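You operate a simulated robot arm through the tools that you are given. There is no shell and no other tool. Be economical: measure what you need, move in short steps, check, and stop when the job is done.

The job below is to be done with a simulated two-armed robot. You get a single attempt, and the scene is never put back.

Task
Paste the purple sheet on the loose board and hold the work steady while you rub it flat.
Fine: yellow brush, paste pot, felt block; tools back. Set down upright: yellow brush. A coat counts when it lies all over at full strength: go over it till it gets no stronger.

Only the result counts: the job must be done as asked and must still hold three seconds after the hand-in. Knocking over, shifting, dropping, spilling or breaking anything else fails it. Flat cloth is picked up by pressing the open fingertips on it (5 to 10 N) and closing them slowly along it; thin cloth reads only 2 to 8 mm in the jaws.

Robot
Two 7-joint arms with two-finger parallel grippers on one trunk, on a base that drives. Base frame: it is fixed to the floor where the robot stands at the start and does not move with it; the origin is under the middle of the robot, x ahead of it, y to its left, z up; the surface under the hand at the start is at about z = 900. Lengths are in mm, angles in degrees, forces in N, time in s.
The left shoulder is at the start at [70, 163, 1270], the right one opposite. With the tool pointing down near the work surface each hand reaches from about 380 to 880 mm from the robot's upright axis, wherever it stands, measured 20 degrees to its own side. Places, roughly: felt block (8x5x4 cm) [600, -200, 900]. Payload 3.43 kg a hand.
Tool frame (each hand has its own): the origin (TCP) lies between the finger pads and is the grasp point; the fingertips stand 34 mm ahead of it; z points along the fingers, y is the line along which they close. Largest opening 128 mm; finger width 24, thickness 12; the body of the gripper, 48 by 130 mm, starts 96 mm behind the TCP.
Orientation is that of the tool frame in the base frame, as a unit quaternion [x, y, z, w]. With the fingers straight down and closing along the base's y, the tool's x points along the base's -x, its y along +y and its z along -z.

Tools
- The arms move only by the tool servo_tool. It takes "left_targets", "right_targets" or both (then of equal length, played together; a hand with none holds still); each is a list of rows, each an object of numbers (a shift or turn left out is 0, a gripper value left out holds the last): "x", "y", "z": the shift along the tool's x, y, z in mm; "wx", "wy", "wz": the turn, a rotation vector about the tool's x, y, z in degrees. In form: [{"x": .., "y": .., "z": .., "wx": .., "wy": .., "wz": ..}, ...]. A call has 1 to 12 rows; each row is the pose to reach, as a shift and turn from the pose commanded when the call began, along the tool's axes at that moment. "left_grip" and "right_grip" are, for a hand that has rows, the opening, from 0 (shut) to 1 (fully open), set as the call begins (left out, the last holds). A row lasts 0.2 s, in which the tool goes at most 50 mm and 8.6 degrees; a call with a longer step from one row to the next is refused whole, and so is a gripper value outside its range. A pose out of reach is approached as far as the arm can. The call stops where the force on the tool passes 60 N (or 10 N more than at its start, if that is more) or the arm is blocked; 0.2 s more then pass. The fingers move at their own pace (about 153 mm/s each) and stop on an object; they squeeze with about 33 N. The grip force told is the motor's: it shows also when the fingers shut on nothing. Time passes only in rows, and 0.2 s behind the last, so rows that repeat a pose let the fingers close. It gives the time, the measured TCP pose, the force on the tool (base axes), the opening and the grip force at its end, in the units of the frame above (readings bear some noise), with the torque about the TCP (base axes, N m) and any sound that the robot's microphone picked up.
- Cameras (640 x 400 px; columns grow to the right, rows downward): "scene" is now at [130.9, 30, 1495.2]; the picture's right is [0.34, -0.94, 0.00], its down [-0.57, -0.20, -0.80] and it looks along [0.75, 0.27, -0.60] (base axes); focal length 236 px, centre (320, 200). "left" rides on the left gripper at [76, 11, -160] in its tool frame; the picture's right is [-0.15, 0.99, 0.00], its down [-0.88, -0.13, -0.46] and it looks along [-0.45, -0.07, 0.89] (tool axes); focal length 234 px, centre (320, 200). "right" rides on the right gripper at [76, -11, -160] in its tool frame; the picture's right is [0.15, 0.99, 0.00], its down [-0.88, 0.13, -0.46] and it looks along [-0.45, 0.07, 0.89] (tool axes); focal length 234 px, centre (320, 200). There is no depth. A picture from a camera that has moved, and an enlarged one, comes with that camera's place and axes in the base frame and with its lens.
- get_image(camera): a new picture of that camera. The clock stands still meanwhile.
- lift_body(by): slides the trunk up (or, below 0, down) by that many mm; the arms and the scene camera ride with it, the base frame stays. It gives what a move gives, with no picture.
- steer(legs): drives the robot by 1 to 6 legs, each [ahead, left, turn to the left] in mm, mm and degrees, along the robot's own axes; the way and the turn of a leg run together, so that a leg with both is an arc; at most 1500 mm and 180 degrees a leg. The arms and the cameras ride along, it lands a little off, and it stops where it bumps. It gives what a move gives.
- pan_tilt(pan, tilt): turns the head with the scene camera to pan (to the left, within 86 degrees either way) and tilt (down, from -29 to 69), counted from straight ahead of the robot. It gives what a move gives.
- zoom(camera, box): a new picture of the part [left, top, right, bottom] of that camera's present view, enlarged. The clock stands still meanwhile.
- sign_off(): hands the job in; it is judged then, once.

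Go step by step. Nothing tells you exact positions but the pictures and the camera data: compare them with the known pose of the tool, close in by small moves and look again before you grip or let go. The budget is 120 turns and 92 pictures, counting those below and the enlarged ones. Unless the task says otherwise, let go and move clear before handing in, and close with one line.

The tools are called after "Request:" as name(argument=value, ...) on one line, values as JSON. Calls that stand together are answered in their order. servo_tool: Moves the arms, as the interface text tells. Its arguments: {"type":"object","properties":{"left_targets":{"type":"array","items":{"type":"object","properties":{"x":{"type":"number"},"y":{"type":"number"},"z":{"type":"number"},"wx":{"type":"number"},"wy":{"type":"number"},"wz":{"type":"number"}}}},"left_grip":{"type":"number"},"right_targets":{"type":"array","items":{"type":"object","properties":{"x":{"type":"number"},"y":{"type":"number"},"z":{"type":"number"},"wx":{"type":"number"},"wy":{"type":"number"},"wz":{"type":"number"}}}},"right_grip":{"type":"number"}},"required":[]} The other tools are called the same way: lift_body (by) slides the trunk up or down; steer (legs) drives the base; pan_tilt (pan, tilt) turns the head that bears the scene camera; get_image (camera) takes a picture; zoom (camera, box) takes an enlarged picture of a part of a camera's view; sign_off () hands the job in.

At the start:

```text
clock: 0.0
left_tool_pos: [562.9, 418.2, 1277.4]
left_tcp_rot: [0.0, 1.0, 0.0, -0.001]
left_contact_force: [0.1, -0.1, 0.5]
left_moment: [0.0, 0.02, 0.02]
left_width: 127.9
left_grip_force: 0.1
right_tool_pos: [438.1, -52.3, 1326.7]
right_tcp_rot: [0.001, 1.0, 0.001, 0.0]
right_contact_force: [0.6, 0.2, -0.1]
right_moment: [0.0, 0.0, 0.0]
right_width: 128.3
right_grip_force: 0.1
trunk travel left (down, up): [-750.0, 190.0]
robot x, y, heading: [0.9, -0.2, -0.2]
head pan, tilt: [19.6, 37.0]
```

scene: 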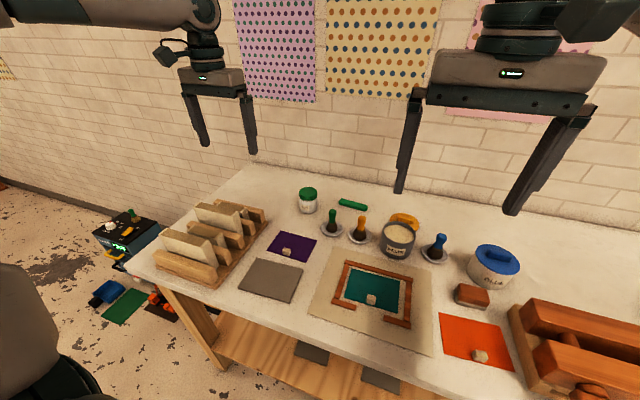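
right: 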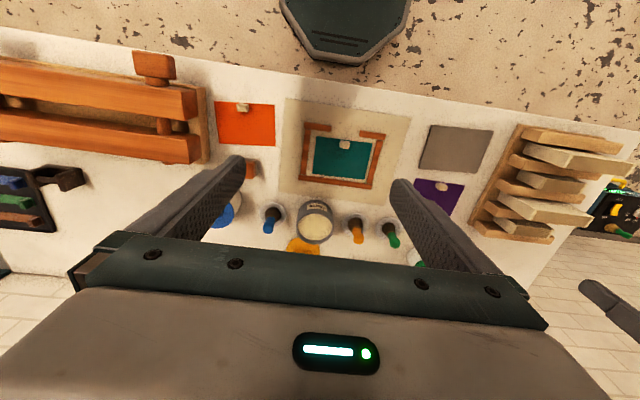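
left: 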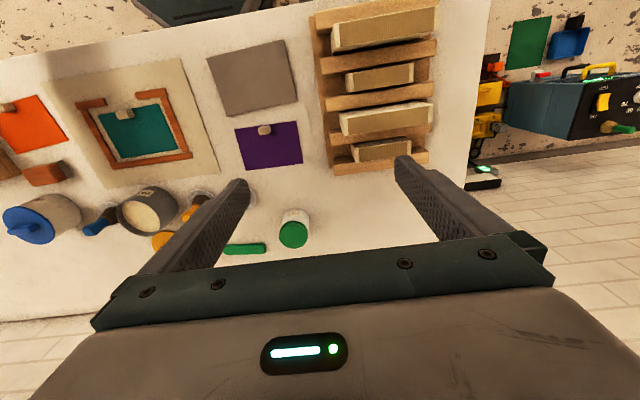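

I see a table with a purple sheet near [597, 301], a grey board near [464, 298], a paste pot and several upright brushes. I'll zoom in to identify things before moving.

Request:
zoom(camera="scene", box=[220, 170, 380, 310])

Request:
zoom(camera="scene", box=[330, 190, 540, 390])

Request:
zoom(camera="left", box=[0, 20, 320, 260])

```text
2.86 times, centred on (300, 240) of scene
camera zoom: at [130.9, 30.0, 1495.2], right [0.34, -0.94, 0.0], down [-0.57, -0.2, -0.8], along [0.75, 0.27, -0.6], focal length 675 px, centre (377, 86)
```

zoom: 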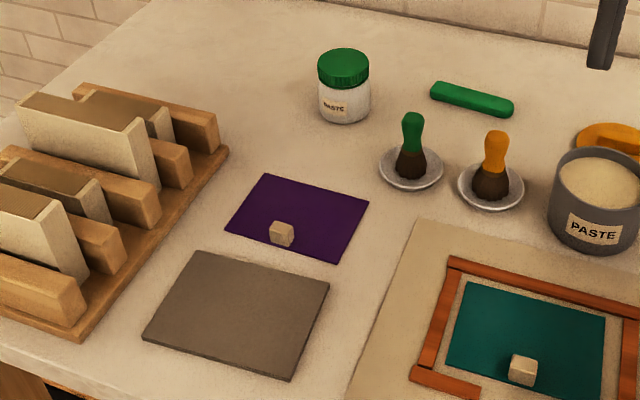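

```text
2.00 times, centred on (435, 290) of scene
camera zoom: at [130.9, 30.0, 1495.2], right [0.34, -0.94, 0.0], down [-0.57, -0.2, -0.8], along [0.75, 0.27, -0.6], focal length 472 px, centre (90, 20)
```

zoom: 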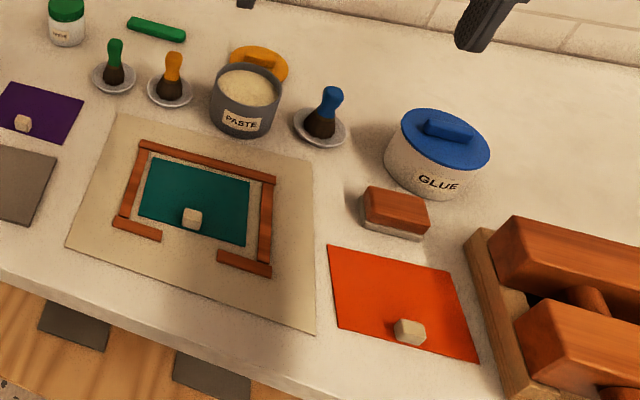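

```text
1.67 times, centred on (160, 140) of left
camera zoom: at [487.3, 429.1, 1436.1], right [0.15, 0.99, 0.0], down [0.88, -0.13, 0.46], along [0.45, -0.07, -0.89], focal length 390 px, centre (587, 300)
```

zoom: 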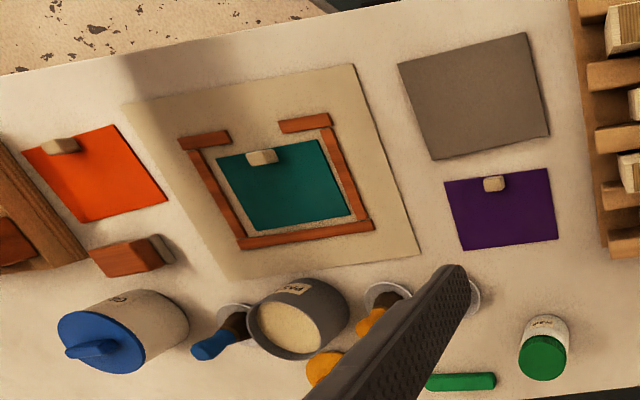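

The brush with the yellow-orange handle stands at about [720, 97], the pot is near [700, -25], and the loose grey board (about 150x112) is near [466, 297]. The purple sheet has a small knob at its near edge. I'll bring the right hand over the yellow brush and the left over the board, both closing along base x.

Request:
servo_tool(right_targets=[{"x": -26, "y": 14, "z": 16, "wz": -8.2}, {"x": -52, "y": 28, "z": 32, "wz": -16.4}, {"x": -78, "y": 42, "z": 48, "wz": -24.6}, {"x": -104, "y": 56, "z": 64, "wz": -32.8}, {"x": -130, "y": 70, "z": 80, "wz": -41}, {"x": -156, "y": 84, "z": 96, "wz": -49.2}, {"x": -182, "y": 98, "z": 112, "wz": -57.4}, {"x": -208, "y": 112, "z": 128, "wz": -65.6}, {"x": -234, "y": 126, "z": 144, "wz": -73.8}, {"x": -258, "y": 140, "z": 160, "wz": -82}, {"x": -282, "y": 149, "z": 187, "wz": -90}], left_targets=[{"x": 9, "y": -5, "z": 10, "wz": 8.2}, {"x": 18, "y": -10, "z": 20, "wz": 16.4}, {"x": 27, "y": -15, "z": 30, "wz": 24.6}, {"x": 36, "y": -20, "z": 40, "wz": 32.8}, {"x": 45, "y": -25, "z": 50, "wz": 41}, {"x": 54, "y": -30, "z": 60, "wz": 49.2}, {"x": 63, "y": -35, "z": 70, "wz": 57.4}, {"x": 72, "y": -40, "z": 80, "wz": 65.6}, {"x": 81, "y": -45, "z": 90, "wz": 73.8}, {"x": 90, "y": -50, "z": 100, "wz": 82}, {"x": 97, "y": -58, "z": 110, "wz": 90}])

Request:
get_image(camera="right")

Request:
get_image(camera="left")

```text
clock: 2.4
left_tool_pos: [461.3, 360.4, 1168.3]
left_tcp_rot: [0.708, 0.706, 0.001, 0.001]
left_contact_force: [-1.0, -0.4, -1.4]
left_moment: [0.02, -0.06, -0.03]
left_width: 128.0
left_grip_force: 0.1
right_tool_pos: [526.2, -25.0, 1189.9]
right_tcp_rot: [-0.657, 0.752, -0.048, 0.035]
right_contact_force: [-1.1, 0.1, 0.0]
right_moment: [-0.02, -0.01, 0.01]
right_width: 127.9
right_grip_force: 0.0
right hand out of reach, approached as far as the arm can: row 8, 9, 10, 11
trunk travel left (down, up): [-750.0, 190.0]
robot x, y, heading: [-3.4, -0.7, 0.4]
head pan, tilt: [19.6, 37.0]
```

```text
85 pictures are left
camera right: at [508.6, -97.7, 1350.6], right [-0.99, -0.01, -0.11], down [-0.06, 0.9, 0.43], along [0.1, 0.43, -0.9], focal length 234 px, centre (320, 200)
```

right: 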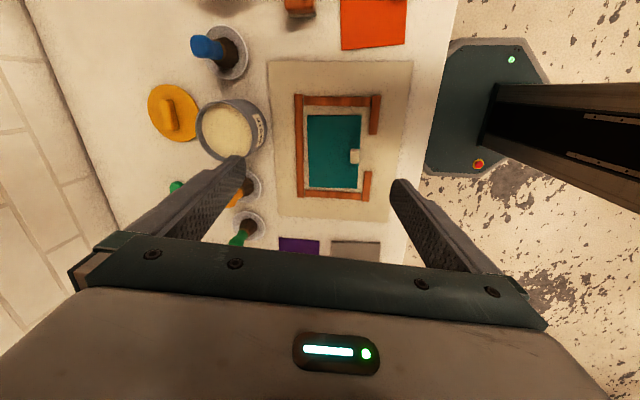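

```text
84 pictures are left
camera left: at [472.2, 436.1, 1327.0], right [0.99, -0.15, 0.0], down [-0.13, -0.88, 0.46], along [-0.06, -0.45, -0.89], focal length 234 px, centre (320, 200)
```

left: 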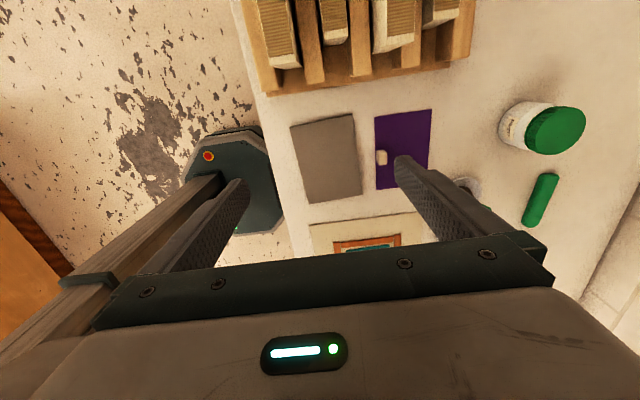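

The right hand can't reach the brush from here, so I'll shift the base 250 mm left. That puts the brush in the right arm's zone.

Request:
steer(legs=[[0, 250, 0]])

```text
clock: 4.2
left_tool_pos: [467.1, 603.8, 1167.1]
left_tcp_rot: [0.708, 0.707, 0.002, -0.001]
left_contact_force: [-0.6, -0.1, -0.1]
left_moment: [0.0, -0.01, 0.01]
left_width: 128.1
left_grip_force: 0.1
right_tool_pos: [529.7, 217.7, 1187.9]
right_tcp_rot: [-0.655, 0.753, -0.046, 0.034]
right_contact_force: [-0.5, -0.7, -0.3]
right_moment: [0.05, 0.01, -0.03]
right_width: 128.1
right_grip_force: 0.1
trunk travel left (down, up): [-750.0, 190.0]
robot x, y, heading: [-0.2, 247.0, -0.1]
head pan, tilt: [19.6, 37.0]
```

The base is now 247 mm to the left. I'll check the right hand's commanded pose with a null row.

Request:
servo_tool(right_targets=[{"wx": -6.4, "wy": -1, "wz": 0}, {"wx": -6.4, "wy": -1, "wz": -7.9}, {"wx": -6.4, "wy": -1, "wz": -7.9}])

```text
clock: 5.0
left_tool_pos: [466.7, 605.1, 1166.9]
left_tcp_rot: [0.708, 0.706, 0.001, 0.0]
left_contact_force: [-0.7, 0.3, -0.1]
left_moment: [-0.02, 0.06, 0.0]
left_width: 128.1
left_grip_force: 0.0
right_tool_pos: [484.7, 229.0, 1186.5]
right_tcp_rot: [-0.706, 0.708, -0.001, 0.001]
right_contact_force: [-0.3, 0.1, -0.6]
right_moment: [-0.03, 0.0, 0.0]
right_width: 128.1
right_grip_force: 0.2
right hand out of reach, approached as far as the arm can: row 1, 2, 3
trunk travel left (down, up): [-750.0, 190.0]
robot x, y, heading: [-0.6, 246.2, -0.2]
head pan, tilt: [19.6, 37.0]
```

The right hand is at the right orientation but short in position. I'll test reach lower down and toward the brush.

Request:
servo_tool(right_targets=[{"x": 26, "y": -20, "z": 20}, {"x": 52, "y": -50, "z": 40}, {"x": 80, "y": -85, "z": 57}, {"x": 105, "y": -120, "z": 57}, {"x": 129, "y": -155, "z": 57}, {"x": 129, "y": -155, "z": 57}])

```text
clock: 6.4
left_tool_pos: [466.2, 605.7, 1167.5]
left_tcp_rot: [0.708, 0.706, 0.0, 0.0]
left_contact_force: [0.0, 0.0, 0.2]
left_moment: [-0.01, 0.0, -0.02]
left_width: 128.1
left_grip_force: 0.2
right_tool_pos: [473.4, 187.9, 1150.9]
right_tcp_rot: [-0.706, 0.708, 0.0, 0.002]
right_contact_force: [-0.3, 0.2, -0.2]
right_moment: [-0.02, -0.01, 0.0]
right_width: 128.0
right_grip_force: 0.1
right hand out of reach, approached as far as the arm can: row 1, 2, 3, 4, 5, 6
trunk travel left (down, up): [-750.0, 190.0]
robot x, y, heading: [0.8, 249.5, 0.1]
head pan, tilt: [19.6, 37.0]
```

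The −90° yaw is limited by the wrist, so I'll return the right hand to yaw 0 while moving above the brush.

Request:
servo_tool(right_targets=[{"wz": 8.2}, {"wz": 16.4}, {"x": 9, "y": -20, "z": 2, "wz": 24.6}, {"x": 19, "y": -48, "z": 4, "wz": 32.8}, {"x": 30, "y": -76, "z": 7, "wz": 41}, {"x": 40, "y": -105, "z": 9, "wz": 49.2}, {"x": 50, "y": -133, "z": 11, "wz": 57.4}, {"x": 60, "y": -161, "z": 13, "wz": 65.6}, {"x": 70, "y": -190, "z": 16, "wz": 73.8}, {"x": 80, "y": -218, "z": 18, "wz": 82}, {"x": 91, "y": -247, "z": 21, "wz": 90}, {"x": 91, "y": -247, "z": 21, "wz": 90}])

Request:
get_image(camera="right")

```text
clock: 9.0
left_tool_pos: [466.1, 605.0, 1166.7]
left_tcp_rot: [0.708, 0.706, 0.0, 0.0]
left_contact_force: [0.7, -1.0, 0.5]
left_moment: [-0.02, 0.02, -0.02]
left_width: 128.2
left_grip_force: 0.1
right_tool_pos: [714.4, 95.9, 1135.5]
right_tcp_rot: [0.001, 1.0, 0.0, 0.001]
right_contact_force: [-0.6, 0.1, 0.1]
right_moment: [-0.01, 0.01, -0.02]
right_width: 128.0
right_grip_force: 0.2
trunk travel left (down, up): [-750.0, 190.0]
robot x, y, heading: [-1.3, 245.6, -0.2]
head pan, tilt: [19.6, 37.0]
```

```text
83 pictures are left
camera right: at [637.6, 86.1, 1295.5], right [-0.14, 0.99, 0.0], down [0.88, 0.13, 0.46], along [0.45, 0.07, -0.89], focal length 234 px, centre (320, 200)
```

right: 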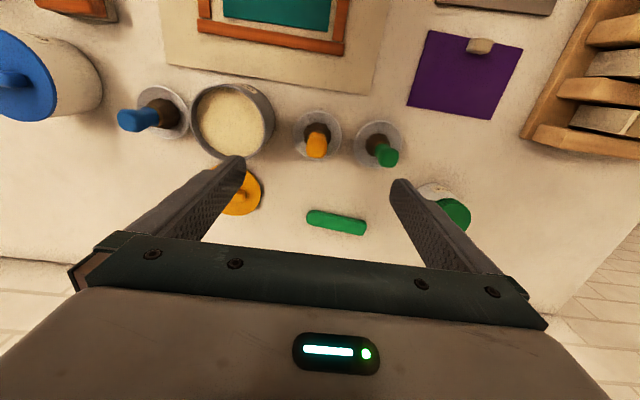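

The brush stands directly under the hand at [714, 94], with its top at about z 1000. I'll part-close to clear the pot, descend and grip the handle.

Request:
servo_tool(right_targets=[{"z": 0}, {"z": 40, "y": -1}, {"z": 80, "y": -1}, {"z": 120, "y": -1}, {"z": 120, "y": -1}], right_grip=0.45)

Request:
get_image(camera="right")

```text
clock: 10.2
left_tool_pos: [465.9, 604.2, 1167.1]
left_tcp_rot: [0.708, 0.706, -0.001, 0.0]
left_contact_force: [-1.0, -0.3, -0.4]
left_moment: [0.0, 0.0, -0.01]
left_width: 128.0
left_grip_force: 0.1
right_tool_pos: [713.0, 94.5, 1011.4]
right_tcp_rot: [0.0, 1.0, 0.0, 0.001]
right_contact_force: [-0.1, -0.4, 0.1]
right_moment: [-0.02, -0.03, -0.01]
right_width: 57.6
right_grip_force: 0.0
trunk travel left (down, up): [-750.0, 190.0]
robot x, y, heading: [3.9, 247.9, -0.0]
head pan, tilt: [19.6, 37.0]
```

```text
82 pictures are left
camera right: at [637.1, 83.9, 1172.2], right [-0.15, 0.99, 0.0], down [0.88, 0.13, 0.46], along [0.45, 0.07, -0.89], focal length 234 px, centre (320, 200)
```

right: 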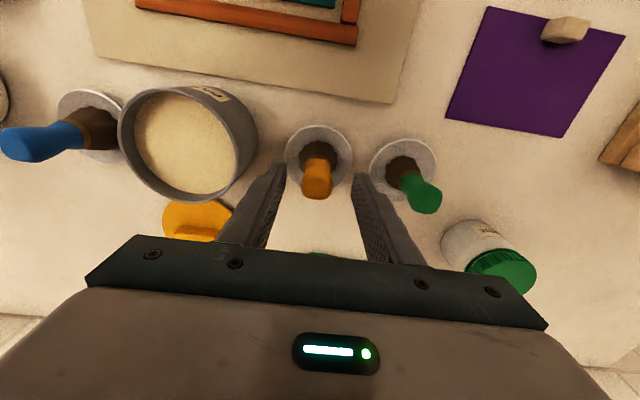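

The brush is well centred between the fingers. I'll go down 27 mm and grip.

Request:
servo_tool(right_targets=[{"z": 14}, {"z": 27}, {"z": 27}])

Request:
servo_tool(right_targets=[{"z": 0}, {"z": 0}, {"z": 0}], right_grip=0)

Request:
get_image(camera="right")

```text
clock: 11.0
left_tool_pos: [466.5, 604.4, 1166.9]
left_tcp_rot: [0.708, 0.706, 0.0, -0.001]
left_contact_force: [0.5, -0.4, 0.0]
left_moment: [0.02, 0.0, -0.02]
left_width: 128.1
left_grip_force: 0.1
right_tool_pos: [712.8, 96.1, 987.9]
right_tcp_rot: [0.0, 1.0, 0.0, 0.001]
right_contact_force: [-1.0, -0.3, 0.5]
right_moment: [0.0, 0.02, 0.03]
right_width: 57.3
right_grip_force: 0.0
trunk travel left (down, up): [-750.0, 190.0]
robot x, y, heading: [-0.4, 245.4, 0.2]
head pan, tilt: [19.6, 37.0]
```

```text
clock: 11.8
left_tool_pos: [466.8, 604.4, 1167.9]
left_tcp_rot: [0.708, 0.707, -0.001, 0.0]
left_contact_force: [-1.0, -0.3, 0.8]
left_moment: [0.01, 0.03, -0.03]
left_width: 127.7
left_grip_force: 0.0
right_tool_pos: [714.2, 96.0, 987.3]
right_tcp_rot: [-0.001, 1.0, 0.001, 0.001]
right_contact_force: [0.2, 0.1, -0.1]
right_moment: [0.0, 0.03, -0.03]
right_width: 26.7
right_grip_force: 32.6
trunk travel left (down, up): [-750.0, 190.0]
robot x, y, heading: [0.3, 246.8, -0.1]
head pan, tilt: [19.6, 37.0]
```

```text
81 pictures are left
camera right: at [637.6, 84.8, 1147.6], right [-0.15, 0.99, 0.0], down [0.88, 0.13, 0.46], along [0.45, 0.07, -0.89], focal length 234 px, centre (320, 200)
```

right: 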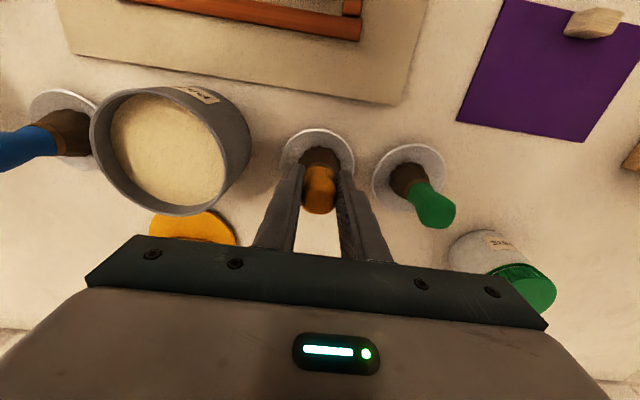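

The brush is held (26.7 mm), and its stand pose is TCP [714, 95.5, 987.5]. I'll lift it and carry it over the pot.

Request:
servo_tool(right_targets=[{"z": -35}, {"z": -75}, {"z": -110}, {"z": -110, "x": 5, "y": -40}, {"z": -110, "x": 10, "y": -80}, {"z": -110, "x": 15, "y": -112}, {"z": -110, "x": 15, "y": -112}])

Request:
get_image(camera="right")

Request:
get_image(camera="scene")

```text
clock: 13.4
left_tool_pos: [466.0, 605.4, 1166.9]
left_tcp_rot: [0.708, 0.706, 0.001, 0.0]
left_contact_force: [0.3, -1.4, 1.2]
left_moment: [-0.02, -0.01, -0.01]
left_width: 127.9
left_grip_force: 0.1
right_tool_pos: [699.9, -18.0, 1097.1]
right_tcp_rot: [0.0, 1.0, 0.0, 0.001]
right_contact_force: [0.5, -0.9, -1.1]
right_moment: [0.0, 0.01, -0.01]
right_width: 27.1
right_grip_force: 32.8
trunk travel left (down, up): [-750.0, 190.0]
robot x, y, heading: [5.5, 246.8, -0.2]
head pan, tilt: [19.6, 37.0]
```

```text
80 pictures are left
camera right: at [622.6, -28.8, 1258.4], right [-0.15, 0.99, 0.0], down [0.88, 0.13, 0.46], along [0.45, 0.07, -0.89], focal length 234 px, centre (320, 200)
```

right: 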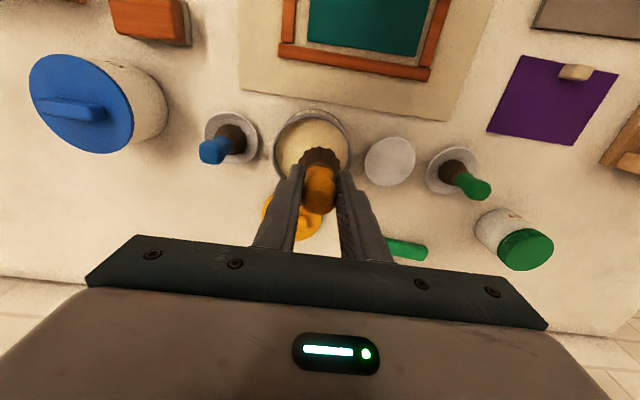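

```text
79 pictures are left
camera scene: at [131.4, 276.6, 1495.2], right [0.33, -0.94, 0.0], down [-0.57, -0.2, -0.8], along [0.75, 0.27, -0.6], focal length 236 px, centre (320, 200)
```

scene: 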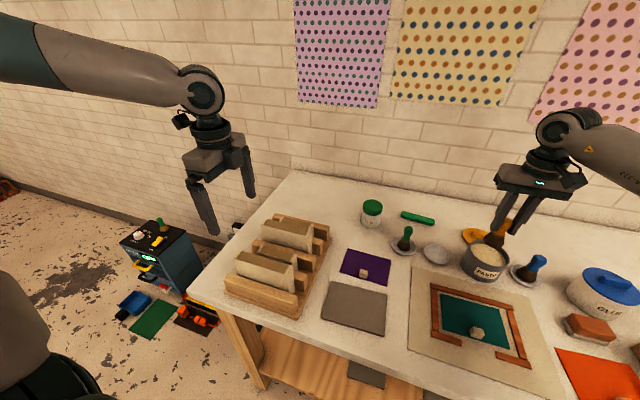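

The brush hangs about 7 mm off the pot centre, so I'll correct that and dip gently.

Request:
servo_tool(right_targets=[{"x": 6, "y": -7}, {"x": 6, "y": -7, "z": 25}, {"x": 6, "y": -7, "z": 45}, {"x": 6, "y": -7, "z": 58}, {"x": 6, "y": -7, "z": 66}, {"x": 6, "y": -7, "z": 66}])

Request:
zoom(camera="right", box=[220, 60, 440, 240])

Request:
zoom(camera="scene", box=[440, 160, 600, 300])

```text
clock: 14.8
left_tool_pos: [462.3, 604.2, 1168.4]
left_tcp_rot: [0.708, 0.706, 0.001, 0.0]
left_contact_force: [-0.3, 0.0, 0.4]
left_moment: [0.01, -0.02, 0.01]
left_width: 127.8
left_grip_force: 0.0
right_tool_pos: [690.5, -24.9, 1037.6]
right_tcp_rot: [0.001, 1.0, -0.001, 0.006]
right_contact_force: [4.1, -8.4, 36.1]
right_moment: [-0.21, -0.29, -0.05]
right_width: 27.1
right_grip_force: 33.0
trunk travel left (down, up): [-750.0, 190.0]
robot x, y, heading: [-0.9, 244.6, -0.2]
head pan, tilt: [19.6, 37.0]
```

```text
2.22 times, centred on (330, 150) of right
camera zoom: at [612.6, -35.5, 1198.0], right [-0.14, 0.99, 0.0], down [0.88, 0.13, 0.47], along [0.46, 0.07, -0.88], focal length 520 px, centre (298, 311)
```

zoom: 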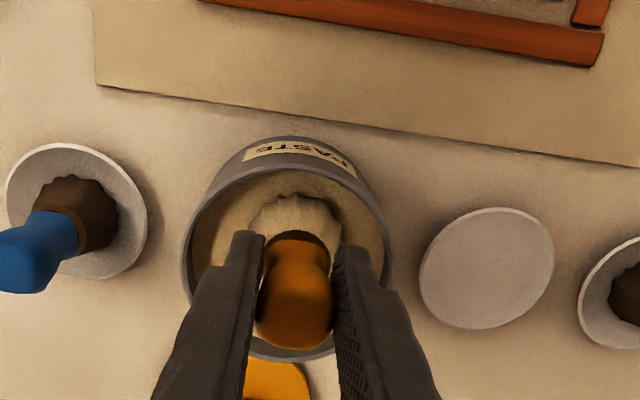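

```text
2.86 times, centred on (520, 230) of scene
camera zoom: at [126.1, 276.7, 1496.2], right [0.33, -0.94, 0.0], down [-0.56, -0.2, -0.8], along [0.76, 0.27, -0.6], focal length 675 px, centre (-251, 114)
```

zoom: 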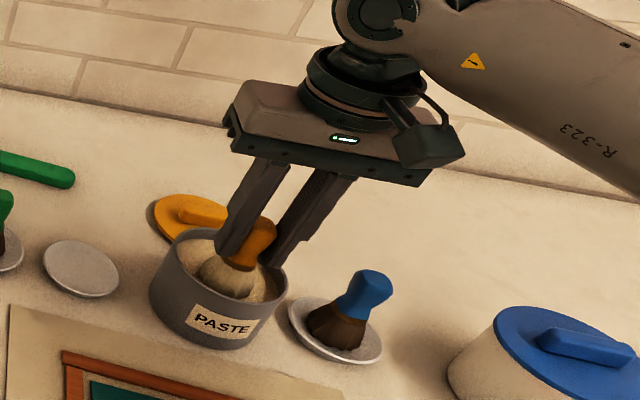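

The bristles are loaded, though the paste pushed back with 36 N. I'll lift the brush out, and bring the left hand over the board's left end, tilted 20° outward.

Request:
servo_tool(right_targets=[{"z": -25}, {"z": -50}, {"z": -65}, {"z": -65}, {"z": -65}, {"z": -65}, {"z": -65}, {"z": -65}, {"z": -65}], left_targets=[{"x": -30, "wy": -3}, {"x": -65, "wy": -6}, {"x": -105, "wy": -9}, {"x": -145, "wy": -12}, {"x": -185, "wy": -15}, {"x": -220, "wy": -18}, {"x": -239, "z": 30, "wy": -20}, {"x": -239, "z": 50, "wy": -20}, {"x": -239, "z": 70, "wy": -20}])

Request:
get_image(camera="left")

Request:
get_image(camera="scene")

```text
clock: 16.8
left_tool_pos: [467.3, 366.8, 1095.8]
left_tcp_rot: [0.697, 0.696, -0.123, 0.123]
left_contact_force: [0.6, 0.7, 0.3]
left_moment: [0.03, 0.05, 0.06]
left_width: 127.8
left_grip_force: 0.0
right_tool_pos: [694.2, -24.7, 1098.2]
right_tcp_rot: [0.0, 1.0, 0.0, 0.0]
right_contact_force: [1.3, 0.7, -1.2]
right_moment: [0.03, 0.0, 0.04]
right_width: 27.1
right_grip_force: 32.9
trunk travel left (down, up): [-750.0, 190.0]
robot x, y, heading: [3.1, 246.3, -0.4]
head pan, tilt: [19.6, 37.0]
```

```text
76 pictures are left
camera left: at [478.6, 492.3, 1218.7], right [0.99, -0.14, 0.05], down [-0.13, -0.67, 0.73], along [-0.07, -0.73, -0.68], focal length 234 px, centre (320, 200)
```

left: 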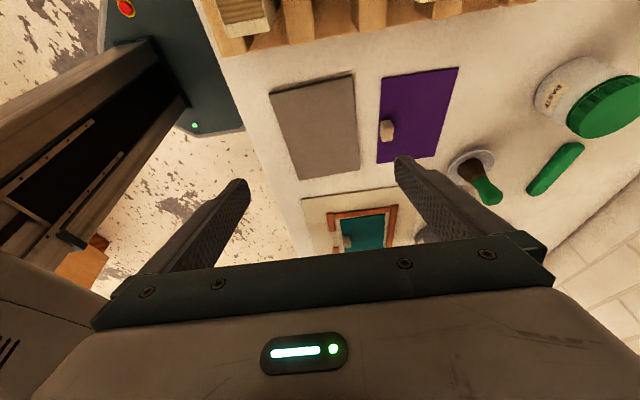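

```text
75 pictures are left
camera scene: at [131.9, 275.7, 1495.2], right [0.33, -0.94, 0.0], down [-0.57, -0.2, -0.8], along [0.75, 0.27, -0.6], focal length 236 px, centre (320, 200)
```

scene: 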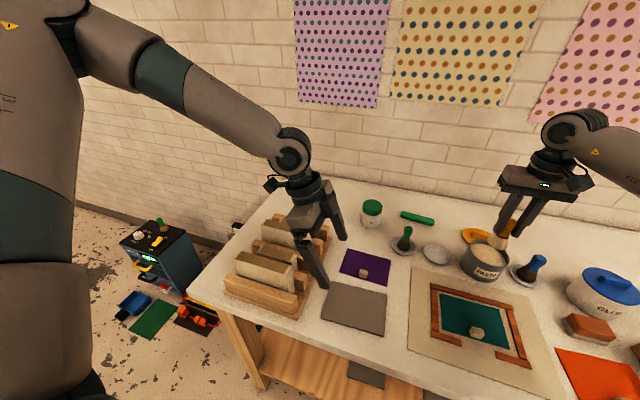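

The board spans roughly x 408–525, y 218–373, and is turned about 4°. I'll clamp it across its 112 mm width at the left end, leaning the left hand outward about 33° so the right hand has room.

Request:
servo_tool(left_targets=[{"x": 10, "z": 0, "wy": -4, "wz": -1}, {"x": 20, "z": 20, "wy": -8, "wz": -2, "wx": -0.7}, {"x": 33, "y": -1, "z": 45, "wy": -11, "wz": -3, "wx": -1}, {"x": 42, "y": -2, "z": 65, "wy": -13, "wz": -3.8, "wx": -1.4}, {"x": 46, "y": -3, "z": 80, "wy": -13, "wz": -3.8, "wx": -1.4}, {"x": 46, "y": -3, "z": 80, "wy": -13, "wz": -3.8, "wx": -1.4}], left_grip=1)

Request:
get_image(camera="left")

Request:
zoom(camera="scene", box=[210, 170, 450, 370])

```text
clock: 18.2
left_tool_pos: [464.4, 380.2, 1005.4]
left_tcp_rot: [0.654, 0.702, -0.196, 0.205]
left_contact_force: [0.2, -0.1, -0.7]
left_moment: [0.01, -0.01, -0.01]
left_width: 128.2
left_grip_force: 0.1
right_tool_pos: [693.8, -24.6, 1099.0]
right_tcp_rot: [0.0, 1.0, 0.0, 0.001]
right_contact_force: [0.3, -0.6, -0.6]
right_moment: [0.01, -0.02, -0.05]
right_width: 27.1
right_grip_force: 32.7
trunk travel left (down, up): [-750.0, 190.0]
robot x, y, heading: [1.2, 245.5, -0.2]
head pan, tilt: [19.6, 37.0]
```

```text
74 pictures are left
camera left: at [464.5, 531.0, 1097.9], right [1.0, -0.05, 0.07], down [-0.09, -0.5, 0.86], along [-0.01, -0.87, -0.5], focal length 234 px, centre (320, 200)
```

left: 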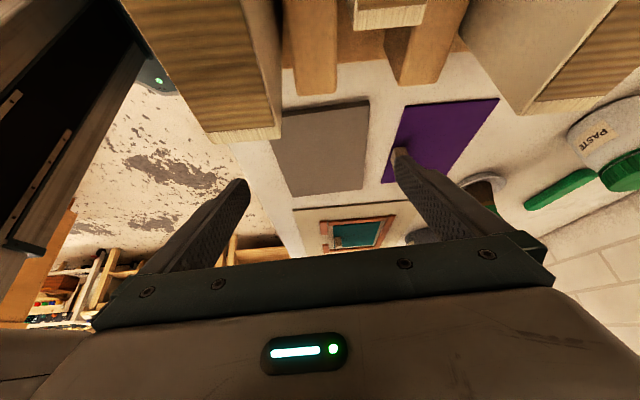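

```text
2.00 times, centred on (330, 270) of scene
camera zoom: at [130.9, 276.3, 1495.3], right [0.33, -0.94, 0.0], down [-0.57, -0.2, -0.8], along [0.75, 0.27, -0.6], focal length 472 px, centre (300, 60)
```

zoom: 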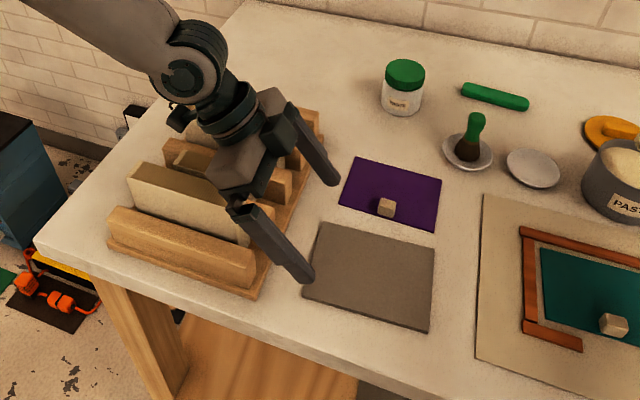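

The loose boards standing in the rack (tops near z 1000, ends at y ≈ 442) would foul a strongly leaning left hand. For the brushing I'll leave the board unheld and press lightly, and for the rubbing the right hand will clamp the free right end. First I'll retract the left hand.

Request:
servo_tool(left_targets=[{"z": -30}, {"z": -60, "wy": 4}, {"z": -100, "wy": 10}, {"z": -140, "wy": 17}, {"z": -180, "wy": 25}, {"z": -200, "wy": 33}])

Request:
servo_tool(left_targets=[{"wz": -8, "x": 10}, {"wz": -16, "x": 30}, {"wz": -24, "x": 50}, {"wz": -32, "x": 60}, {"wz": -40, "x": 60}, {"wz": -48, "x": 60}, {"wz": -56, "x": 60}, {"wz": -64, "x": 60}, {"wz": -72, "x": 60}, {"wz": -80, "x": 60}, {"wz": -86, "x": 60}, {"wz": -86, "x": 60}], right_targets=[{"x": 20, "y": 30}, {"x": 40, "y": 60}, {"x": 60, "y": 90}, {"x": 80, "y": 120}, {"x": 100, "y": 150}, {"x": 120, "y": 180}, {"x": 140, "y": 210}, {"x": 160, "y": 240}, {"x": 180, "y": 270}, {"x": 200, "y": 300}, {"x": 224, "y": 325, "z": 0}, {"x": 224, "y": 325, "z": 40}])

Request:
get_image(camera="right")

```text
clock: 19.6
left_tool_pos: [455.9, 490.1, 1174.5]
left_tcp_rot: [0.682, 0.731, -0.002, -0.004]
left_contact_force: [-1.5, 0.5, 0.0]
left_moment: [0.06, -0.01, -0.02]
left_width: 128.0
left_grip_force: 0.1
right_tool_pos: [693.3, -26.7, 1097.5]
right_tcp_rot: [0.0, 1.0, 0.001, 0.001]
right_contact_force: [0.2, -0.7, -1.1]
right_moment: [0.01, -0.01, 0.02]
right_width: 26.9
right_grip_force: 33.0
trunk travel left (down, up): [-750.0, 190.0]
robot x, y, heading: [2.1, 245.4, -0.2]
head pan, tilt: [19.6, 37.0]
```

```text
clock: 22.2
left_tool_pos: [453.6, 550.0, 1173.6]
left_tcp_rot: [0.0, 1.0, 0.0, -0.004]
left_contact_force: [0.0, -0.7, 0.2]
left_moment: [0.0, 0.04, -0.02]
left_width: 128.1
left_grip_force: 0.0
right_tool_pos: [470.7, 297.8, 1059.1]
right_tcp_rot: [0.0, 1.0, 0.001, 0.0]
right_contact_force: [-0.7, 0.2, 0.3]
right_moment: [0.0, 0.04, 0.01]
right_width: 27.1
right_grip_force: 34.2
trunk travel left (down, up): [-750.0, 190.0]
robot x, y, heading: [-2.0, 242.3, -0.3]
head pan, tilt: [19.6, 37.0]
```

```text
72 pictures are left
camera right: at [394.8, 286.3, 1219.0], right [-0.15, 0.99, 0.0], down [0.88, 0.13, 0.46], along [0.45, 0.07, -0.89], focal length 234 px, centre (320, 200)
```

right: 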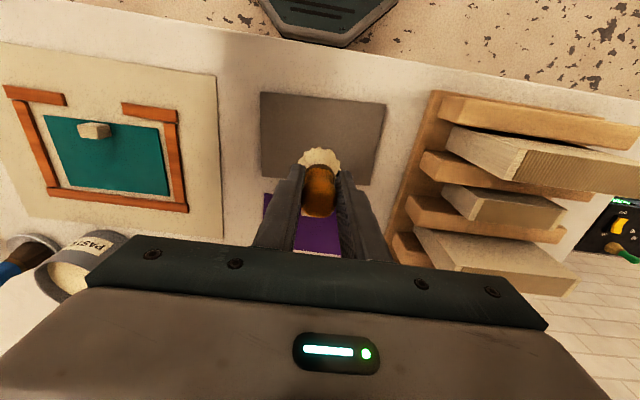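

The brush is above the board centre ([468, 297]). I'll descend gently until I feel contact.

Request:
servo_tool(right_targets=[{"z": 30}, {"z": 55}, {"z": 64}, {"z": 68}, {"z": 68}])

Request:
servo_tool(right_targets=[{"z": 2}, {"z": 3}, {"z": 4}, {"z": 4}])

```text
clock: 23.4
left_tool_pos: [453.0, 550.1, 1174.2]
left_tcp_rot: [0.0, 1.0, 0.0, -0.004]
left_contact_force: [-0.1, -0.1, -0.4]
left_moment: [0.01, -0.02, -0.01]
left_width: 127.9
left_grip_force: 0.1
right_tool_pos: [469.7, 300.3, 988.8]
right_tcp_rot: [0.001, 1.0, 0.0, 0.001]
right_contact_force: [0.0, -0.3, -0.4]
right_moment: [0.02, 0.02, -0.01]
right_width: 27.0
right_grip_force: 33.4
trunk travel left (down, up): [-750.0, 190.0]
robot x, y, heading: [2.8, 247.0, 0.2]
head pan, tilt: [19.6, 37.0]
```

```text
clock: 24.4
left_tool_pos: [450.9, 550.3, 1173.5]
left_tcp_rot: [0.0, 1.0, 0.0, -0.003]
left_contact_force: [0.5, 0.0, 0.7]
left_moment: [-0.05, -0.03, -0.01]
left_width: 127.9
left_grip_force: 0.1
right_tool_pos: [468.7, 300.9, 987.5]
right_tcp_rot: [0.002, 1.0, 0.0, 0.001]
right_contact_force: [2.4, -2.1, 10.1]
right_moment: [-0.15, -0.39, -0.03]
right_width: 26.9
right_grip_force: 33.0
trunk travel left (down, up): [-750.0, 190.0]
robot x, y, heading: [3.1, 244.4, 0.2]
head pan, tilt: [19.6, 37.0]
```

Contact comes at TCP z ≈ 988. I'll do the first strokes over the middle of the board with light pressure, then check the coat and any board shift.

Request:
servo_tool(right_targets=[{"x": 3.2, "y": 28.5, "z": -1}, {"x": 4.9, "y": 59.5, "z": -1}, {"x": -16.1, "y": 60.7, "z": -1}, {"x": -18.4, "y": 18.7, "z": -1}, {"x": -20.7, "y": -23.3, "z": -1}, {"x": -22.9, "y": -63.3, "z": -1}, {"x": -1.9, "y": -64.5, "z": -1}, {"x": -0.2, "y": -33.5, "z": -1}, {"x": 1.5, "y": -2.5, "z": -1}, {"x": 22.5, "y": -3.7, "z": -1}, {"x": 20.8, "y": -34.7, "z": -1}, {"x": 19.1, "y": -65.7, "z": -1}])

Request:
zoom(camera="scene", box=[290, 230, 430, 350])

Request:
get_image(camera="right")

```text
clock: 27.0
left_tool_pos: [450.8, 549.6, 1174.1]
left_tcp_rot: [0.0, 1.0, 0.0, -0.003]
left_contact_force: [-0.4, -0.8, 0.0]
left_moment: [0.04, -0.03, 0.01]
left_width: 128.0
left_grip_force: 0.1
right_tool_pos: [449.4, 238.5, 986.4]
right_tcp_rot: [0.001, 1.0, 0.0, -0.001]
right_contact_force: [0.1, 1.9, 8.0]
right_moment: [0.17, -0.21, 0.07]
right_width: 27.2
right_grip_force: 32.9
trunk travel left (down, up): [-750.0, 190.0]
robot x, y, heading: [-0.7, 244.4, -0.2]
head pan, tilt: [19.6, 37.0]
```

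```text
3.33 times, centred on (360, 290) of scene
camera zoom: at [130.6, 275.3, 1495.2], right [0.33, -0.94, 0.0], down [-0.57, -0.2, -0.8], along [0.75, 0.27, -0.6], focal length 788 px, centre (187, -100)
```

zoom: 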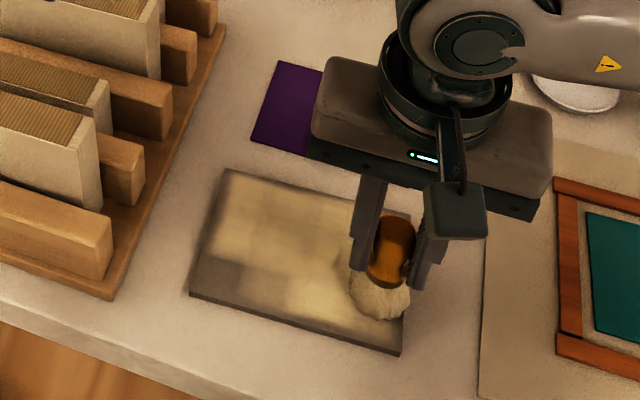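

```text
70 pictures are left
camera right: at [373.0, 226.7, 1147.2], right [-0.15, 0.99, 0.0], down [0.88, 0.13, 0.46], along [0.45, 0.07, -0.89], focal length 234 px, centre (320, 200)
```

right: 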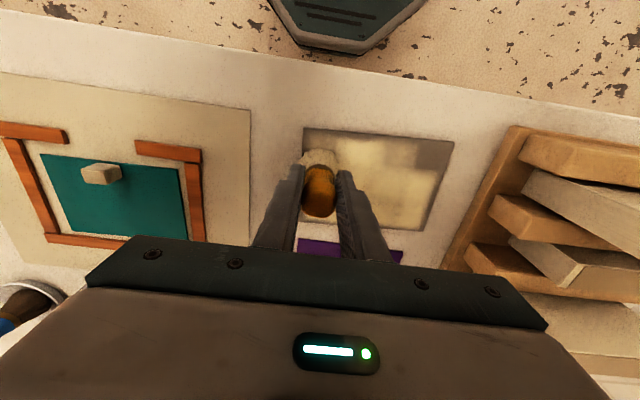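

The coat is building and the board has stayed put. Next I'll go round the edges.

Request:
servo_tool(right_targets=[{"x": 24.7, "y": -7.4}, {"x": 28, "y": 35.6}, {"x": 30.5, "y": 80.6}, {"x": 33, "y": 126.6}, {"x": 11.2, "y": 129.8}, {"x": -13.9, "y": 131.2}, {"x": -38.9, "y": 132.5}, {"x": -60.9, "y": 132.7}, {"x": -63.2, "y": 90.7}, {"x": -65.7, "y": 45.7}, {"x": -68.2, "y": -0.3}, {"x": -41.3, "y": -3.7}])

Request:
zoom(camera="scene", box=[290, 230, 430, 350])

```text
clock: 29.6
left_tool_pos: [451.6, 550.3, 1173.9]
left_tcp_rot: [0.0, 1.0, -0.001, -0.004]
left_contact_force: [-0.3, 0.1, 0.0]
left_moment: [-0.04, 0.0, -0.04]
left_width: 128.0
left_grip_force: 0.1
right_tool_pos: [492.2, 229.4, 986.0]
right_tcp_rot: [0.002, 1.0, -0.001, 0.003]
right_contact_force: [6.3, -2.5, 16.9]
right_moment: [-0.12, -0.59, -0.09]
right_width: 27.1
right_grip_force: 33.2
trunk travel left (down, up): [-750.0, 190.0]
robot x, y, heading: [-0.3, 247.8, 0.1]
head pan, tilt: [19.6, 37.0]
```

```text
3.33 times, centred on (360, 290) of scene
camera zoom: at [130.5, 276.4, 1495.4], right [0.33, -0.94, 0.0], down [-0.57, -0.2, -0.8], along [0.75, 0.27, -0.6], focal length 788 px, centre (187, -100)
```

zoom: 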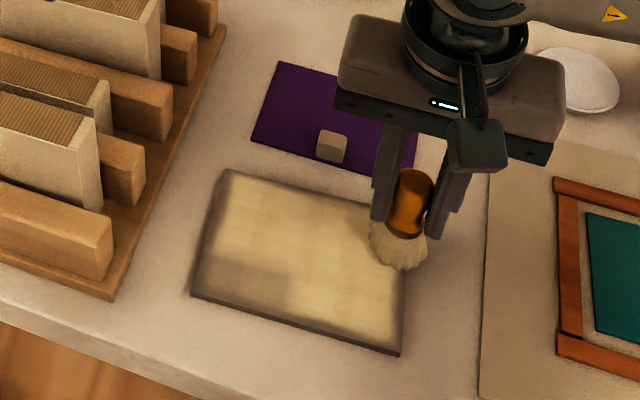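

The near-left strip is still weak, so I'll go over the near edge again.

Request:
servo_tool(right_targets=[{"x": 34.9, "y": -3.9}, {"x": 69.9, "y": -5.9}, {"x": 72.1, "y": 34.2}, {"x": 74.3, "y": 74.2}, {"x": 75.9, "y": 104.2}, {"x": 77.6, "y": 134.2}, {"x": 55.6, "y": 136.4}, {"x": 55.9, "y": 105.3}, {"x": 54, "y": 70.3}, {"x": 52.1, "y": 35.3}, {"x": 66, "y": 69.6}, {"x": 68.2, "y": 109.6}])

Request:
zoom(camera="scene", box=[290, 230, 430, 350])

```text
clock: 32.2
left_tool_pos: [450.3, 551.8, 1173.3]
left_tcp_rot: [0.0, 1.0, -0.001, -0.004]
left_contact_force: [0.0, 0.4, 0.6]
left_moment: [-0.08, -0.01, -0.02]
left_width: 128.1
left_grip_force: 0.0
right_tool_pos: [421.2, 343.3, 987.0]
right_tcp_rot: [0.001, 1.0, 0.0, 0.0]
right_contact_force: [-1.6, 2.5, 6.3]
right_moment: [0.15, 0.06, 0.02]
right_width: 27.0
right_grip_force: 33.0
trunk travel left (down, up): [-750.0, 190.0]
robot x, y, heading: [1.9, 247.3, -0.1]
head pan, tilt: [19.6, 37.0]
```

```text
3.33 times, centred on (360, 290) of scene
camera zoom: at [130.2, 278.3, 1495.4], right [0.33, -0.94, 0.0], down [-0.57, -0.2, -0.8], along [0.75, 0.27, -0.6], focal length 788 px, centre (187, -100)
```

zoom: 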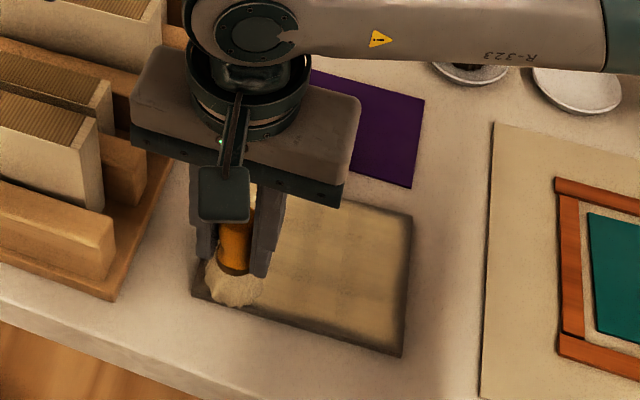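

I'll lift the brush away to inspect the whole coat, then go for more paste.

Request:
servo_tool(right_targets=[{"z": -40}, {"z": -80}, {"z": -110}, {"x": -27, "y": -36, "z": -110}, {"x": -54, "y": -72, "z": -110}, {"x": -82, "y": -110, "z": -110}, {"x": -110, "y": -148, "z": -110}, {"x": -138, "y": -186, "z": -110}, {"x": -166, "y": -224, "z": -110}, {"x": -194, "y": -262, "z": -110}, {"x": -220, "y": -298, "z": -110}, {"x": -246, "y": -334, "z": -110}])

Request:
zoom(camera="scene", box=[290, 230, 430, 350])

Request:
get_image(camera="right")

```text
clock: 34.8
left_tool_pos: [452.7, 550.3, 1174.3]
left_tcp_rot: [0.0, 1.0, 0.0, -0.003]
left_contact_force: [-0.2, -0.8, 0.0]
left_moment: [0.05, 0.0, -0.03]
left_width: 128.1
left_grip_force: 0.1
right_tool_pos: [671.5, 6.1, 1099.0]
right_tcp_rot: [0.001, 1.0, 0.0, 0.0]
right_contact_force: [-0.3, 0.1, -0.1]
right_moment: [0.03, 0.0, 0.0]
right_width: 27.0
right_grip_force: 32.9
trunk travel left (down, up): [-750.0, 190.0]
robot x, y, heading: [3.9, 246.8, -0.2]
head pan, tilt: [19.6, 37.0]
```

```text
3.33 times, centred on (360, 290) of scene
camera zoom: at [131.7, 275.1, 1495.2], right [0.33, -0.94, 0.0], down [-0.57, -0.2, -0.8], along [0.75, 0.27, -0.6], focal length 788 px, centre (187, -100)
```

zoom: 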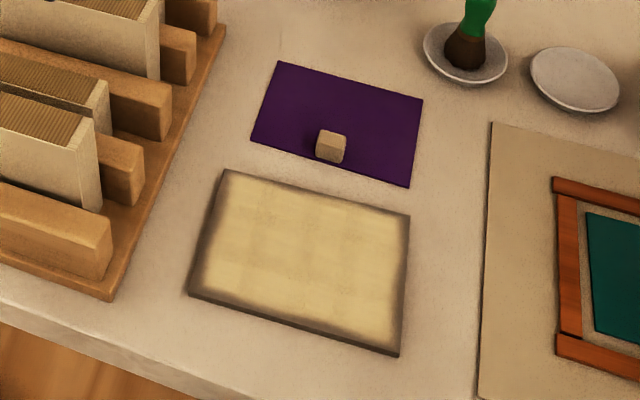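

```text
66 pictures are left
camera right: at [594.4, -4.4, 1259.0], right [-0.15, 0.99, 0.0], down [0.88, 0.13, 0.46], along [0.45, 0.07, -0.89], focal length 234 px, centre (320, 200)
```

right: 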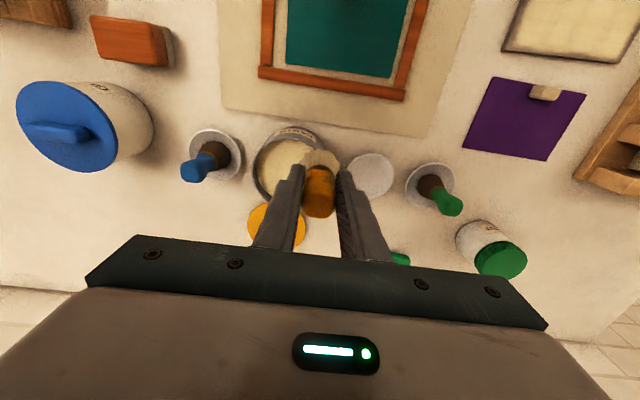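

The interior is well coated; only the rim of about 10 mm is weak. I'll re-dip and then run the edges.

Request:
servo_tool(right_targets=[{"x": -12, "y": -16}, {"x": -22, "y": -31}, {"x": -22, "y": -31, "z": 30}, {"x": -22, "y": -31, "z": 50}, {"x": -22, "y": -31, "z": 60}, {"x": -22, "y": -31, "z": 61}, {"x": -22, "y": -31, "z": 61}, {"x": -22, "y": -31, "z": 40}, {"x": -22, "y": -31, "z": 0}, {"x": -22, "y": -31, "z": 0}])

Request:
servo_tool(right_targets=[{"x": 20, "y": 28}, {"x": 40, "y": 58}, {"x": 62, "y": 90}, {"x": 86, "y": 122}, {"x": 110, "y": 154}, {"x": 134, "y": 186}, {"x": 158, "y": 214}, {"x": 184, "y": 234}, {"x": 212, "y": 248}, {"x": 225, "y": 252, "z": 40}, {"x": 225, "y": 252, "z": 85}, {"x": 225, "y": 252, "z": 100}])

Request:
get_image(camera="right")

```text
clock: 37.0
left_tool_pos: [452.0, 550.2, 1172.9]
left_tcp_rot: [0.0, 1.0, 0.0, -0.004]
left_contact_force: [0.1, 0.7, -0.2]
left_moment: [0.03, -0.01, 0.0]
left_width: 128.2
left_grip_force: 0.1
right_tool_pos: [689.2, -23.4, 1095.5]
right_tcp_rot: [0.0, 1.0, 0.0, 0.0]
right_contact_force: [0.1, 0.8, -0.5]
right_moment: [-0.02, 0.01, 0.01]
right_width: 26.8
right_grip_force: 33.5
trunk travel left (down, up): [-750.0, 190.0]
robot x, y, heading: [1.4, 247.5, -0.3]
head pan, tilt: [19.6, 37.0]
```

```text
clock: 39.6
left_tool_pos: [452.6, 550.2, 1174.6]
left_tcp_rot: [0.0, 1.0, 0.0, -0.003]
left_contact_force: [0.0, 0.3, 0.3]
left_moment: [-0.01, 0.01, 0.02]
left_width: 127.9
left_grip_force: 0.0
right_tool_pos: [465.5, 227.0, 994.1]
right_tcp_rot: [0.0, 1.0, 0.0, 0.001]
right_contact_force: [-0.3, -0.4, -0.9]
right_moment: [-0.03, -0.01, 0.0]
right_width: 27.1
right_grip_force: 32.9
trunk travel left (down, up): [-750.0, 190.0]
robot x, y, heading: [2.0, 245.2, -0.1]
head pan, tilt: [19.6, 37.0]
```

```text
65 pictures are left
camera right: at [388.9, 215.7, 1155.2], right [-0.15, 0.99, 0.0], down [0.88, 0.13, 0.46], along [0.45, 0.07, -0.89], focal length 234 px, centre (320, 200)
```

right: 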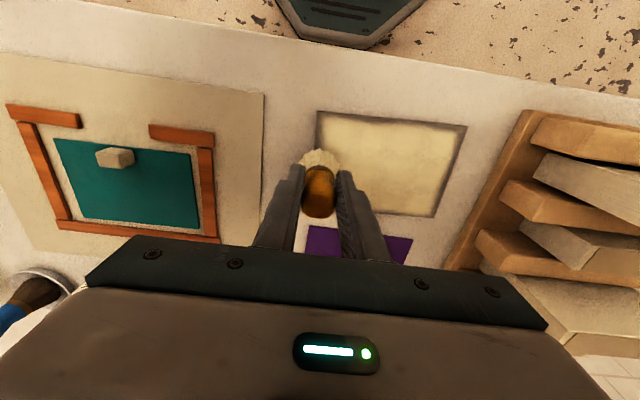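

The board hasn't moved and the brush is freshly loaded. Now a perimeter pass.

Request:
servo_tool(right_targets=[{"x": 0, "y": -2, "z": 6.5}, {"x": 46.5, "y": -4.6, "z": 6.5}, {"x": 48.8, "y": 37.4, "z": 6.5}, {"x": 51.3, "y": 82.4, "z": 6.5}, {"x": 53.5, "y": 122.4, "z": 6.5}, {"x": 54.5, "y": 140.4, "z": 6.5}, {"x": 22.5, "y": 142.2, "z": 6.5}, {"x": -17.5, "y": 144.4, "z": 6.5}, {"x": -49.5, "y": 146.2, "z": 6.5}, {"x": -51.9, "y": 103.2, "z": 6.5}, {"x": -54.4, "y": 58.2, "z": 6.5}, {"x": -56.6, "y": 18.2, "z": 6.5}])

Request:
zoom(camera="scene", box=[290, 230, 430, 350])

```text
clock: 42.2
left_tool_pos: [451.7, 550.3, 1173.5]
left_tcp_rot: [0.0, 1.0, 0.001, -0.003]
left_contact_force: [-0.5, -0.1, 1.0]
left_moment: [-0.01, 0.0, -0.01]
left_width: 128.1
left_grip_force: 0.2
right_tool_pos: [524.5, 243.3, 989.3]
right_tcp_rot: [0.0, 1.0, 0.001, 0.001]
right_contact_force: [-0.8, 0.9, -0.4]
right_moment: [0.04, -0.01, -0.02]
right_width: 27.0
right_grip_force: 33.1
trunk travel left (down, up): [-750.0, 190.0]
robot x, y, heading: [0.1, 246.9, -0.3]
head pan, tilt: [19.6, 37.0]
```

```text
3.33 times, centred on (360, 290) of scene
camera zoom: at [131.0, 275.2, 1495.3], right [0.33, -0.94, 0.0], down [-0.57, -0.2, -0.8], along [0.75, 0.27, -0.6], focal length 788 px, centre (187, -100)
```

zoom: 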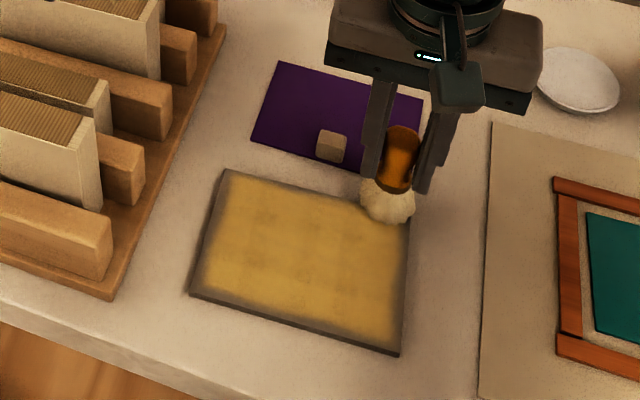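

The brush was just above the surface on that pass, and the coat is yellowing, which may be ageing. I'll repeat the perimeter 3 mm lower.

Request:
servo_tool(right_targets=[{"x": -0.9, "y": -17, "z": 3}, {"x": 31.1, "y": -18.8, "z": 3}, {"x": 71.1, "y": -21, "z": 3}, {"x": 103.1, "y": -22.7, "z": 3}, {"x": 105.4, "y": 19.3, "z": 3}, {"x": 107.6, "y": 59.3, "z": 3}, {"x": 109.5, "y": 94.3, "z": 3}, {"x": 111, "y": 122.3, "z": 3}, {"x": 74, "y": 124.3, "z": 3}, {"x": 39, "y": 126.2, "z": 3}, {"x": 7, "y": 128, "z": 3}, {"x": 4.7, "y": 85, "z": 3}])

Request:
zoom(camera="scene", box=[290, 230, 430, 350])

```text
clock: 44.8
left_tool_pos: [450.7, 549.7, 1174.8]
left_tcp_rot: [0.0, 1.0, 0.001, -0.002]
left_contact_force: [0.2, -1.1, 0.6]
left_moment: [0.11, -0.01, 0.01]
left_width: 128.2
left_grip_force: 0.0
right_tool_pos: [517.7, 331.7, 986.8]
right_tcp_rot: [0.0, 1.0, 0.003, 0.003]
right_contact_force: [1.3, 9.3, 23.5]
right_moment: [0.45, 0.01, -0.01]
right_width: 27.0
right_grip_force: 33.2
trunk travel left (down, up): [-750.0, 190.0]
robot x, y, heading: [0.7, 245.6, 0.2]
head pan, tilt: [19.6, 37.0]
```

```text
3.33 times, centred on (360, 290) of scene
camera zoom: at [128.9, 273.9, 1495.8], right [0.33, -0.94, 0.0], down [-0.57, -0.2, -0.8], along [0.75, 0.27, -0.6], focal length 788 px, centre (187, -100)
```

zoom: 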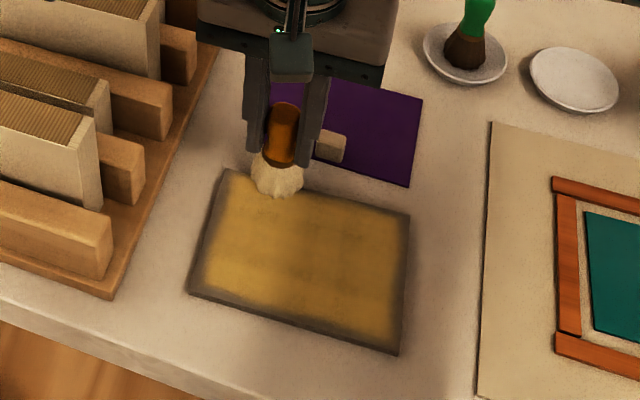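

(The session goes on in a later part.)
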